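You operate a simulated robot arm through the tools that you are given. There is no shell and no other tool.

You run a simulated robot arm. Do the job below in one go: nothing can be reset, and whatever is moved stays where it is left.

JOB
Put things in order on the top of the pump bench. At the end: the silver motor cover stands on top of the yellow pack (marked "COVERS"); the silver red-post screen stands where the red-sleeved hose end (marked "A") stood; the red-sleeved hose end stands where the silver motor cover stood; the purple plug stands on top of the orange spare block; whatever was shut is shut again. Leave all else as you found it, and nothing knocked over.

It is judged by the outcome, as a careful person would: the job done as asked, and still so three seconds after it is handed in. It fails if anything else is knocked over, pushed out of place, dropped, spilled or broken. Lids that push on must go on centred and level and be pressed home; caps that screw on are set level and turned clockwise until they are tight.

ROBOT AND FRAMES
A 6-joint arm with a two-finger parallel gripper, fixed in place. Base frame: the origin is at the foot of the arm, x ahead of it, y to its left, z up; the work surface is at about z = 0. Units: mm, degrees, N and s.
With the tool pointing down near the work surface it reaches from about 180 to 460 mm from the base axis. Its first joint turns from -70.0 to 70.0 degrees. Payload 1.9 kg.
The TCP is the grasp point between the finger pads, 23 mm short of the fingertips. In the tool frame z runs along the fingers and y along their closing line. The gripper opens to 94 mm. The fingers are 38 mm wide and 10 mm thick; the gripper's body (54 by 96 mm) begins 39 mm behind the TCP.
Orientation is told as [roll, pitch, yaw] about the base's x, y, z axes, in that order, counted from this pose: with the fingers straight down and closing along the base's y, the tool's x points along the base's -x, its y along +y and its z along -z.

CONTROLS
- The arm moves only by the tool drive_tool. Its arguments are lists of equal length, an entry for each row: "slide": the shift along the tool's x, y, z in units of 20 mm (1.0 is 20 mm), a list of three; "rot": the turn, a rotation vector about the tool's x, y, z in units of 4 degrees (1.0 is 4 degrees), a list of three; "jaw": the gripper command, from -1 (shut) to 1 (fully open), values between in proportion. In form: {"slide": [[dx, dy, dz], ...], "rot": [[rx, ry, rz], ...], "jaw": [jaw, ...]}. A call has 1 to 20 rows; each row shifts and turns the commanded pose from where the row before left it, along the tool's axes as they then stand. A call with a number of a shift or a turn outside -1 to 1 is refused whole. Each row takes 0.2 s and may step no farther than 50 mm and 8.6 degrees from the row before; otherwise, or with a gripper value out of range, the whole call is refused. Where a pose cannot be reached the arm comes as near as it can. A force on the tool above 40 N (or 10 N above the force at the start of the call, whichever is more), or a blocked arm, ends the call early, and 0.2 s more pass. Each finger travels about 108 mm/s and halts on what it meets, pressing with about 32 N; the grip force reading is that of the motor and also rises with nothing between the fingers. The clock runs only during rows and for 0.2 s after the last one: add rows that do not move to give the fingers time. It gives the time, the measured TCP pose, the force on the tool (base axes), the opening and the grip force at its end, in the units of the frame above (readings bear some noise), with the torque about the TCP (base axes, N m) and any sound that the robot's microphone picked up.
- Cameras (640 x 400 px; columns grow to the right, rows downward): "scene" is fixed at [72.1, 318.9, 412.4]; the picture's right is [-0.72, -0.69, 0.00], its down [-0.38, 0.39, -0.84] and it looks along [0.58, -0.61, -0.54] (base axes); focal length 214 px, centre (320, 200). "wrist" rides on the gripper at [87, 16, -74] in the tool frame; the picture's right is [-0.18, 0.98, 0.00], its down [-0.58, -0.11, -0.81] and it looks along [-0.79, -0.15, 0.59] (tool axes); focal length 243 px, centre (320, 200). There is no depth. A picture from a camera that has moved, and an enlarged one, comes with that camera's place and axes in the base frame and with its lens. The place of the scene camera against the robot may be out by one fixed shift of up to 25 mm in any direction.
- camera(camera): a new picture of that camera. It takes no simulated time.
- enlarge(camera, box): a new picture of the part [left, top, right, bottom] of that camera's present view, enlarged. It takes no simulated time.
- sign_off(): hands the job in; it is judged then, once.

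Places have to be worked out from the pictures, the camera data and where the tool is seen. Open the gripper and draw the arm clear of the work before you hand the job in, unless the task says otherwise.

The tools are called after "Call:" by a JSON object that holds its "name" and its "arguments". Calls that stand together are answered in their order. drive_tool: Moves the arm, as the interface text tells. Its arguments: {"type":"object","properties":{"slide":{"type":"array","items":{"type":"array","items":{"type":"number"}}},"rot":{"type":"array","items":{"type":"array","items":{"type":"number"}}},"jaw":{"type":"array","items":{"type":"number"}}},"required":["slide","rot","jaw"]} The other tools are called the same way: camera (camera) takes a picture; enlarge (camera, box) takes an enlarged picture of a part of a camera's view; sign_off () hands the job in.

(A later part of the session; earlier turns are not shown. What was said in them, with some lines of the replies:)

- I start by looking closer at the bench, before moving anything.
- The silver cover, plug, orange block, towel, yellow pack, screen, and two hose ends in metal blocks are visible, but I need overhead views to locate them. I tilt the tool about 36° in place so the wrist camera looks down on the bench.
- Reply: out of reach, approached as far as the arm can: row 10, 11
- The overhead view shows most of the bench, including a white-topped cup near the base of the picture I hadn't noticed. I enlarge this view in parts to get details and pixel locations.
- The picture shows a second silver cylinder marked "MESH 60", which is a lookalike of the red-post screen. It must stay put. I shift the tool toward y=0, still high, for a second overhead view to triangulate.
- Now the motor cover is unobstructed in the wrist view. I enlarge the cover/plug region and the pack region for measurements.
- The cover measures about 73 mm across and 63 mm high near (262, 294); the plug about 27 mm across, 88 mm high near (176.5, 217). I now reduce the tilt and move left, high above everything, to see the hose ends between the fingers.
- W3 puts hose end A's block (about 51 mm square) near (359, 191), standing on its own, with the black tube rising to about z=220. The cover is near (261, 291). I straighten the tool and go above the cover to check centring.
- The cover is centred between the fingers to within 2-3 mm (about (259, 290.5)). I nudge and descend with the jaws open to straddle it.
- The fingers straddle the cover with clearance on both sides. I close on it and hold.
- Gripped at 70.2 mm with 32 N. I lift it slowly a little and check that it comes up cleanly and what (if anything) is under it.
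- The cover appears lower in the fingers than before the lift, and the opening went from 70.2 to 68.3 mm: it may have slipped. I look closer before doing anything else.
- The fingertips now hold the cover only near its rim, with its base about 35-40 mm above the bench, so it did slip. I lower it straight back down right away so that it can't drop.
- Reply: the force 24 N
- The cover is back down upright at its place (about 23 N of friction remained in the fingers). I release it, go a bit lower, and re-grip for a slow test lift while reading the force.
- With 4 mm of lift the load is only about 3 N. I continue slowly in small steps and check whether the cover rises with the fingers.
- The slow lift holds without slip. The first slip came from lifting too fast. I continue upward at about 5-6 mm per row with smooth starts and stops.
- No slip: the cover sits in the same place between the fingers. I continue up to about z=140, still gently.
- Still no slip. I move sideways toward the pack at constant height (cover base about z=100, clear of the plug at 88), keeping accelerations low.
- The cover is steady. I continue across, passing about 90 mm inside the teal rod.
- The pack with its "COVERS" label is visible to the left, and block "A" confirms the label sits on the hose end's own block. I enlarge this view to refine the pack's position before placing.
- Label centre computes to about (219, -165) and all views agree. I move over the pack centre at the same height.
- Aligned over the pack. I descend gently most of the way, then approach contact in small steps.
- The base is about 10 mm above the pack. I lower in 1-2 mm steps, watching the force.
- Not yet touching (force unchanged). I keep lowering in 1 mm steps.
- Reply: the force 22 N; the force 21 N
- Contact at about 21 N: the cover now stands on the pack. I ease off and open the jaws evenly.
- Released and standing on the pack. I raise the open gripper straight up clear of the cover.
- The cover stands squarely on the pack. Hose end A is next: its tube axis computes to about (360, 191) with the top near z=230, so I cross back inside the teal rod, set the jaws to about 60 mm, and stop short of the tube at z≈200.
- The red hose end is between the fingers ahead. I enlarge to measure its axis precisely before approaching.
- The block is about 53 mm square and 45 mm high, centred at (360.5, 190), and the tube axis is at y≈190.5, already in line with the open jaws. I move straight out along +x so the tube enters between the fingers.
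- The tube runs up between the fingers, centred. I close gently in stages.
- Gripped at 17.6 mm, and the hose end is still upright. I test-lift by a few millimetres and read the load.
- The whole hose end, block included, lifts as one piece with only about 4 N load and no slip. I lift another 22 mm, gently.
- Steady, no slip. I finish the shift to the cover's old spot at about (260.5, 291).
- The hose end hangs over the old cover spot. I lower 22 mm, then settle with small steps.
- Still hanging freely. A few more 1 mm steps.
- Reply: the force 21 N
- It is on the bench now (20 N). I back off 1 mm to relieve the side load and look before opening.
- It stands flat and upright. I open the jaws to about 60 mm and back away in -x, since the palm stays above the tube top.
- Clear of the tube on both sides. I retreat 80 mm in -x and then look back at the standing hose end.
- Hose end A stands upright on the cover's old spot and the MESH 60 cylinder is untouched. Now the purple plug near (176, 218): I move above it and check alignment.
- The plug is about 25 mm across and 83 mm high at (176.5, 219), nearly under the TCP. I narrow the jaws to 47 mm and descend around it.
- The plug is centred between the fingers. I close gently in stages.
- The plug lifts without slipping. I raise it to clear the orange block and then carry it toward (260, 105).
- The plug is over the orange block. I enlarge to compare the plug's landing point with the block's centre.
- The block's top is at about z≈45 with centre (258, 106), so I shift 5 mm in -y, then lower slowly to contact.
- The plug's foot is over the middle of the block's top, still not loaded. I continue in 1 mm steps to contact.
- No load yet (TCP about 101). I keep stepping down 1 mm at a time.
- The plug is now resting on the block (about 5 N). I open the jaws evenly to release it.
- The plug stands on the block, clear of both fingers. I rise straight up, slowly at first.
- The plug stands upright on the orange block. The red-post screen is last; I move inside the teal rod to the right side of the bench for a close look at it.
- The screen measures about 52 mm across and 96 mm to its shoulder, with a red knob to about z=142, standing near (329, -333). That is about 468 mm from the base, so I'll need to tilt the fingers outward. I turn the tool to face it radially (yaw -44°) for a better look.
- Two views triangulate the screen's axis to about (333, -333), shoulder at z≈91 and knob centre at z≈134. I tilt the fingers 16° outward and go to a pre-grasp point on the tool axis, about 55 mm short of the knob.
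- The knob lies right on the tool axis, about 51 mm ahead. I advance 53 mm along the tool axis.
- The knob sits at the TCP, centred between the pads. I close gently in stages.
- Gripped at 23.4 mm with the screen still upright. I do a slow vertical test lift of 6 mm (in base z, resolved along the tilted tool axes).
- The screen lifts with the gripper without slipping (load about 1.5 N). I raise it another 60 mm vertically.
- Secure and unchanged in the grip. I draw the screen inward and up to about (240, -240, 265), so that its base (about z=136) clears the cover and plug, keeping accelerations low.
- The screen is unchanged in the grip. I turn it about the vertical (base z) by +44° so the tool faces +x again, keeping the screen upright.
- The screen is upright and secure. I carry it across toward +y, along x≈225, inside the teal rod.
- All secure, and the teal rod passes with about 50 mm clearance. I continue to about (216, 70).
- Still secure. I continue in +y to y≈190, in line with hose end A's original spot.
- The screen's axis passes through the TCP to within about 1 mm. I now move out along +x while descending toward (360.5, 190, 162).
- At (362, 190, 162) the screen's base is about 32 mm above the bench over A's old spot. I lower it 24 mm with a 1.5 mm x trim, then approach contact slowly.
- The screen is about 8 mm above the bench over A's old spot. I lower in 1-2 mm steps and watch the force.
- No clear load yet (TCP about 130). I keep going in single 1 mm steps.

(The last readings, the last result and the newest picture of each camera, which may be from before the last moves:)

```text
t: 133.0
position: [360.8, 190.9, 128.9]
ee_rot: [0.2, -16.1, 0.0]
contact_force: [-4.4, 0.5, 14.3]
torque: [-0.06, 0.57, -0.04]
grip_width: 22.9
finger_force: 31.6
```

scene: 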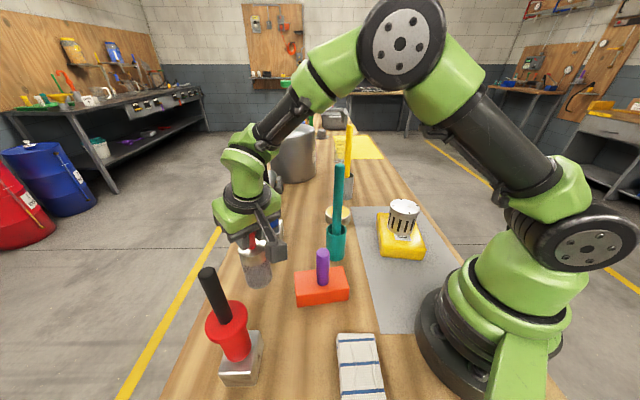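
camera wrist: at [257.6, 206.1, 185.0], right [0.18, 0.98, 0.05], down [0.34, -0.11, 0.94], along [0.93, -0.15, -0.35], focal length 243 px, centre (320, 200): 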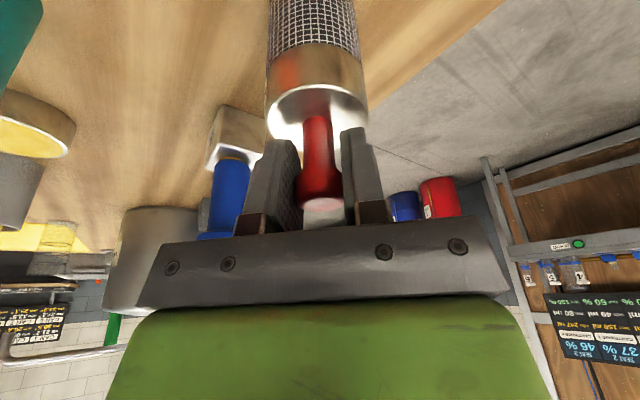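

Contact (14 N). I back off half a millimetre, check that it's upright, then open.

Call:
{"name": "drive_tool", "arguments": {"slide": [[-0.0069, 0, -0.024], [0, 0, 0]], "rot": [[0, 0, 0], [0, 0, 0]], "jaw": [-1, -1]}}

Call:
{"name": "camera", "arguments": {"camera": "wrist"}}

Call:
{"name": "enlarge", "arguments": {"camera": "scene", "box": [180, 180, 340, 320]}}

```text
t: 133.6
position: [360.9, 190.1, 130.0]
ee_rot: [-0.1, -15.9, -0.1]
contact_force: [0.0, -0.2, 0.5]
torque: [-0.02, -0.07, 0.02]
grip_width: 22.9
finger_force: 32.7
```

```text
taken
camera wrist: at [257.3, 205.5, 176.1], right [0.18, 0.98, 0.05], down [0.34, -0.11, 0.94], along [0.92, -0.15, -0.35], focal length 243 px, centre (320, 200)
```

wrist: 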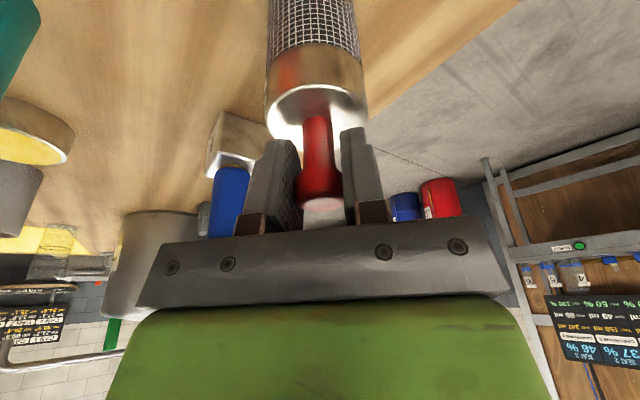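

```text
2.86 times, centred on (260, 250) of scene
camera zoom: at [72.1, 318.9, 412.4], right [-0.72, -0.69, 0.0], down [-0.38, 0.39, -0.84], along [0.58, -0.61, -0.54], focal length 613 px, centre (491, 57)
```

zoom: 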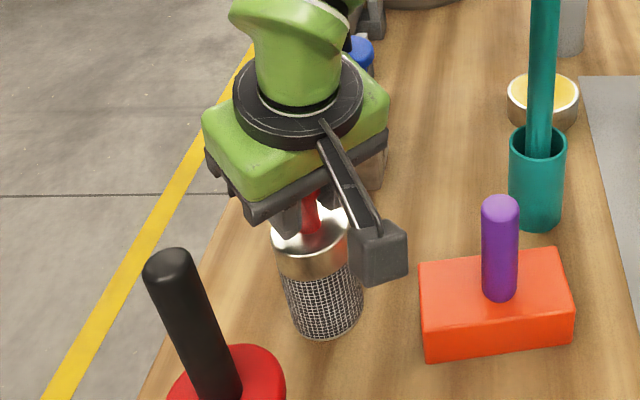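

The screen stands upright at the spot, with essentially no residual load. I open the jaws in stages.

Call:
{"name": "drive_tool", "arguments": {"slide": [[0, 0, 0], [0, 0, 0], [0, 0, 0], [0, 0, 0], [0, 0, 0], [0, 0, 0]], "rot": [[0, 0, 0], [0, 0, 0], [0, 0, 0], [0, 0, 0], [0, 0, 0], [0, 0, 0]], "jaw": [-0.45, -0.35, -0.2, 0, 0.2, 0.2]}}

Call:
{"name": "camera", "arguments": {"camera": "wrist"}}

Call:
{"name": "enlarge", "arguments": {"camera": "scene", "box": [180, 180, 340, 320]}}

```text
t: 135.0
position: [360.4, 189.7, 129.3]
ee_rot: [0.1, -16.0, 0.0]
contact_force: [-0.3, 0.2, 0.3]
torque: [0.01, 0.02, -0.01]
grip_width: 56.2
finger_force: 0.1
```

```text
taken
camera wrist: at [257.5, 205.7, 176.4], right [0.18, 0.98, 0.05], down [0.34, -0.11, 0.94], along [0.93, -0.15, -0.35], focal length 243 px, centre (320, 200)
```

wrist: 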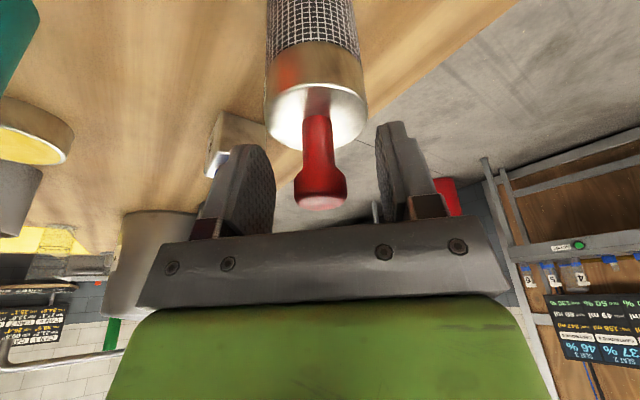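

```text
2.86 times, centred on (260, 250) of scene
camera zoom: at [72.1, 318.9, 412.4], right [-0.72, -0.69, 0.0], down [-0.38, 0.39, -0.84], along [0.58, -0.61, -0.54], focal length 613 px, centre (491, 57)
```

zoom: 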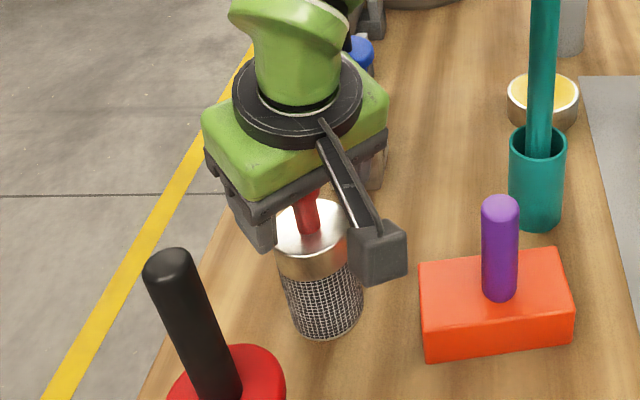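

The screen stands free between the open fingers. I withdraw back along the tool axis.

Call:
{"name": "drive_tool", "arguments": {"slide": [[0, 0, -0.2], [0, 0, -0.4], [0, 0, -0.7], [0, 0, -0.9], [0, 0, -1], [0, 0, -1], [0, 0, -0.8], [0, 0, 0]], "rot": [[0, 0, 0], [0, 0, 0], [0, 0, 0], [0, 0, 0], [0, 0, 0], [0, 0, 0], [0, 0, 0], [0, 0, 0]], "jaw": [0.2, 0.2, 0.2, 0.2, 0.2, 0.2, 0.2, 0.2]}}

Call:
{"name": "camera", "arguments": {"camera": "wrist"}}

Call:
{"name": "camera", "arguments": {"camera": "scene"}}

```text
t: 136.8
position: [332.3, 191.7, 225.0]
ee_rot: [0.1, -16.0, 0.0]
contact_force: [0.0, 0.6, 0.1]
torque: [0.01, -0.02, -0.01]
grip_width: 56.4
finger_force: 0.1
```

```text
taken
camera wrist: at [230.1, 206.9, 272.0], right [0.18, 0.98, 0.05], down [0.34, -0.11, 0.94], along [0.93, -0.15, -0.35], focal length 243 px, centre (320, 200)
```

wrist: 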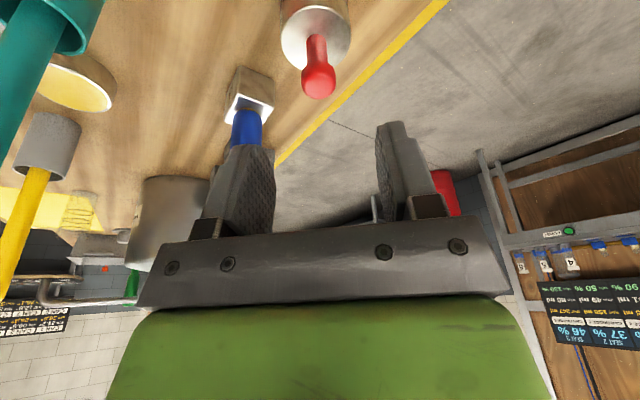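

```text
taken
```

scene: 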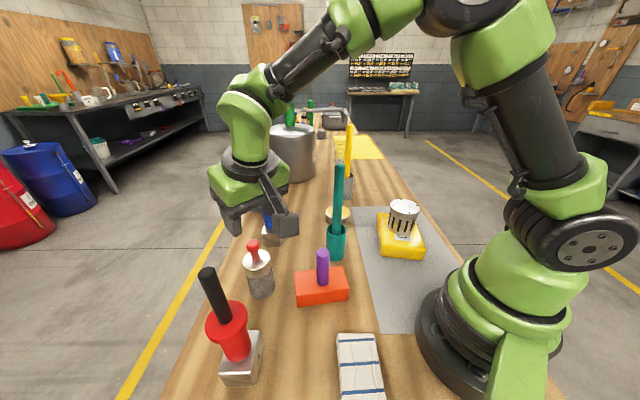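

The screen stands where hose end A stood. I draw the arm back and up, then tilt for an overhead check of everything.

Call:
{"name": "drive_tool", "arguments": {"slide": [[0.796, -0.4, -0.852], [0.796, -0.4, -0.852], [0.796, -0.4, -0.852], [0.796, -0.4, -0.852], [0.796, -0.4, -0.852], [0, 0, -0.9], [0, 0, -0.9], [0, 0, 0], [0, 0, 0], [0, 0, 0], [0, 0, 0], [0, 0, 0], [0, 0, 0], [0, 0, 0], [0, 0, 0], [0, 0, 0], [0, 0, 0], [0, 0, 0]], "rot": [[0, 0, 0], [0, 0, 0], [0, 0, 0], [0, 0, 0], [0, 0, 0], [0, 1, 0], [0, 1, 0], [0, 1, 0], [0, 1, 0], [0, 1, 0], [0, 1, 0], [0, 1, 0], [0, 1, 0], [0, 1, 0], [0, 1, 0], [0, 1, 0], [0, 0, 0], [0, 0, 0]], "jaw": [0.2, 0.2, 0.2, 0.3, 0.4, 0.6, 0.8, 1, 1, 1, 1, 1, 1, 1, 1, 1, 1, 1]}}

Call:
{"name": "camera", "arguments": {"camera": "wrist"}}

Call:
{"name": "camera", "arguments": {"camera": "scene"}}

```text
t: 140.6
position: [224.0, 149.8, 319.1]
ee_rot: [0.1, 28.0, 0.0]
contact_force: [-0.1, -0.2, 0.8]
torque: [0.02, 0.03, -0.03]
grip_width: 93.8
finger_force: 0.0
```

```text
taken
camera wrist: at [183.2, 165.3, 425.2], right [0.16, 0.98, -0.09], down [0.89, -0.11, 0.44], along [0.42, -0.15, -0.89], focal length 243 px, centre (320, 200)
```

wrist: 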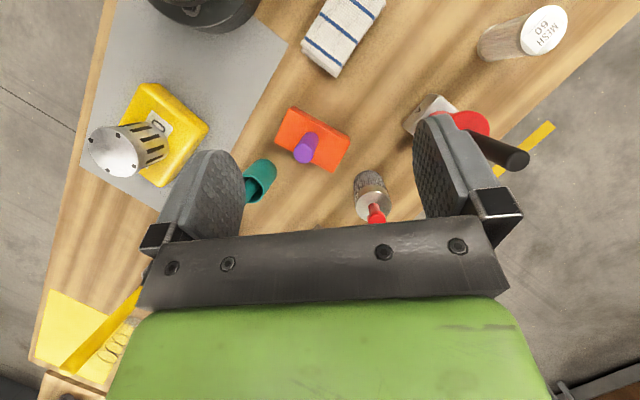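

```text
taken
```

scene: 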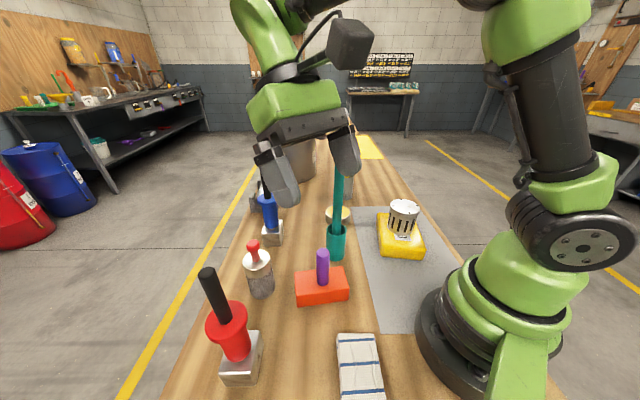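

All four moves check out: cover on the pack, hose end A on the cover's spot, screen on A's spot, plug on the orange block, and nothing else disturbed. I straighten the tool, pull it back clear of the bench items, and take a last look.

Call:
{"name": "drive_tool", "arguments": {"slide": [[0, 0, 0], [0, 0, 0], [0, 0, 0], [0, 0, 0], [0, 0, 0], [0, 0, 0], [0, 0, 0], [0.3, -0.6, -0.6], [0.3, -0.6, -0.6], [0, -0.6, 0], [0, 0, 0]], "rot": [[0, -1, 0], [0, -1, 0], [0, -1, 0], [0, -1, 0], [0, -1, 0], [0, -1, 0], [0, -1, 0], [0, 0, 0], [0, 0, 0], [0, 0, 0], [0, 0, 0]], "jaw": [1, 1, 1, 1, 1, 1, 1, 1, 1, 1, 1]}}

Call:
{"name": "camera", "arguments": {"camera": "scene"}}

Call:
{"name": "enlarge", "arguments": {"camera": "scene", "box": [190, 200, 430, 400]}}

Call:
{"name": "camera", "arguments": {"camera": "wrist"}}

```text
t: 143.0
position: [210.2, 114.1, 343.0]
ee_rot: [0.1, 0.1, 0.0]
contact_force: [0.8, 0.3, 0.3]
torque: [0.02, 0.03, 0.0]
grip_width: 94.1
finger_force: 0.0
```

```text
taken
```

scene: 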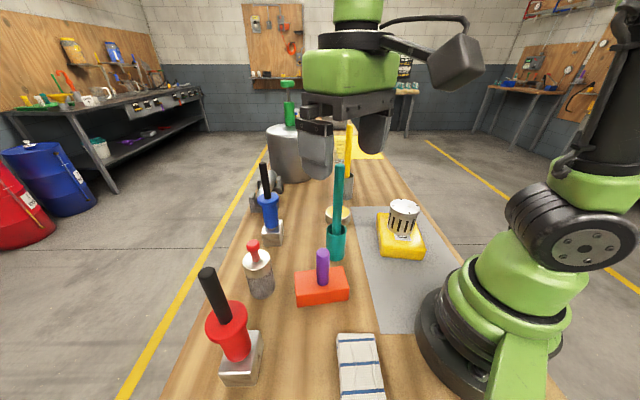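

```text
2.00 times, centred on (310, 300) of scene
camera zoom: at [72.1, 318.9, 412.4], right [-0.72, -0.69, 0.0], down [-0.38, 0.39, -0.84], along [0.58, -0.61, -0.54], focal length 429 px, centre (340, 0)
```

zoom: 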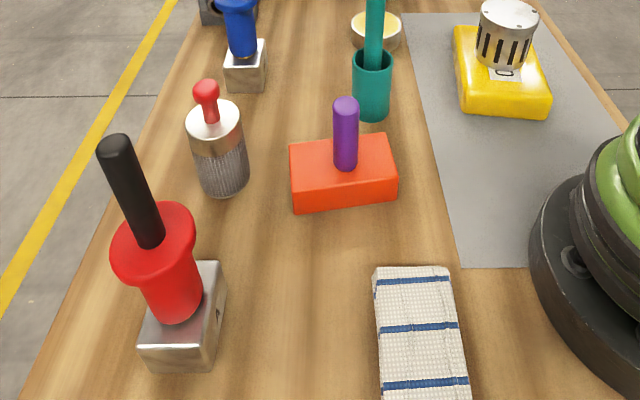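

```text
taken
camera wrist: at [125.9, 128.9, 417.3], right [0.18, 0.98, 0.0], down [0.58, -0.11, 0.81], along [0.79, -0.15, -0.59], focal length 243 px, centre (320, 200)
```

wrist: 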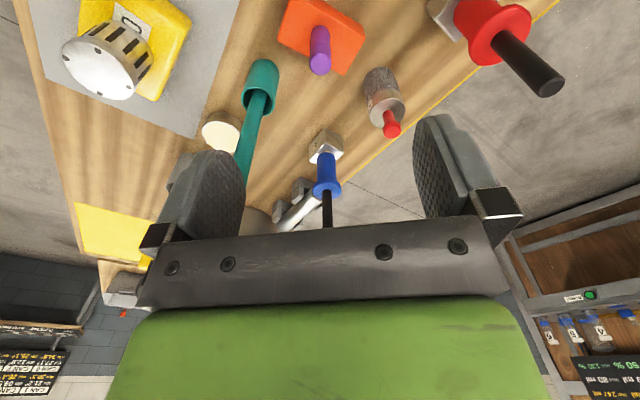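

Everything stands upright in its asked place, nothing was left open, the gripper is empty and open, and the arm is clear. I hand the job in.

Call:
{"name": "sign_off", "arguments": {}}

```text
The job is handed in.
```

The job is done and handed in. The last pictures before hand-in showed everything upright and in place:

- **Silver motor cover:** stands near the centre of the yellow "COVERS" pack.
- **Red-sleeved hose end "A":** stands where the motor cover stood.
- **Silver red-post screen:** stands where hose end A stood.
- **Purple plug:** stands near the centre of the orange spare block's top.

**One slip:** on the first lift, the motor cover slid down in the fingers until they held only its rim. I set it straight back down on its own spot and lifted it again slowly. It did not slip after that.

I didn't open anything, so there was nothing to shut. As far as the pictures show, nothing else on the bench moved, including the lookalike "MESH 60" cylinder. The gripper is open and empty, and the arm is raised clear of the bench.
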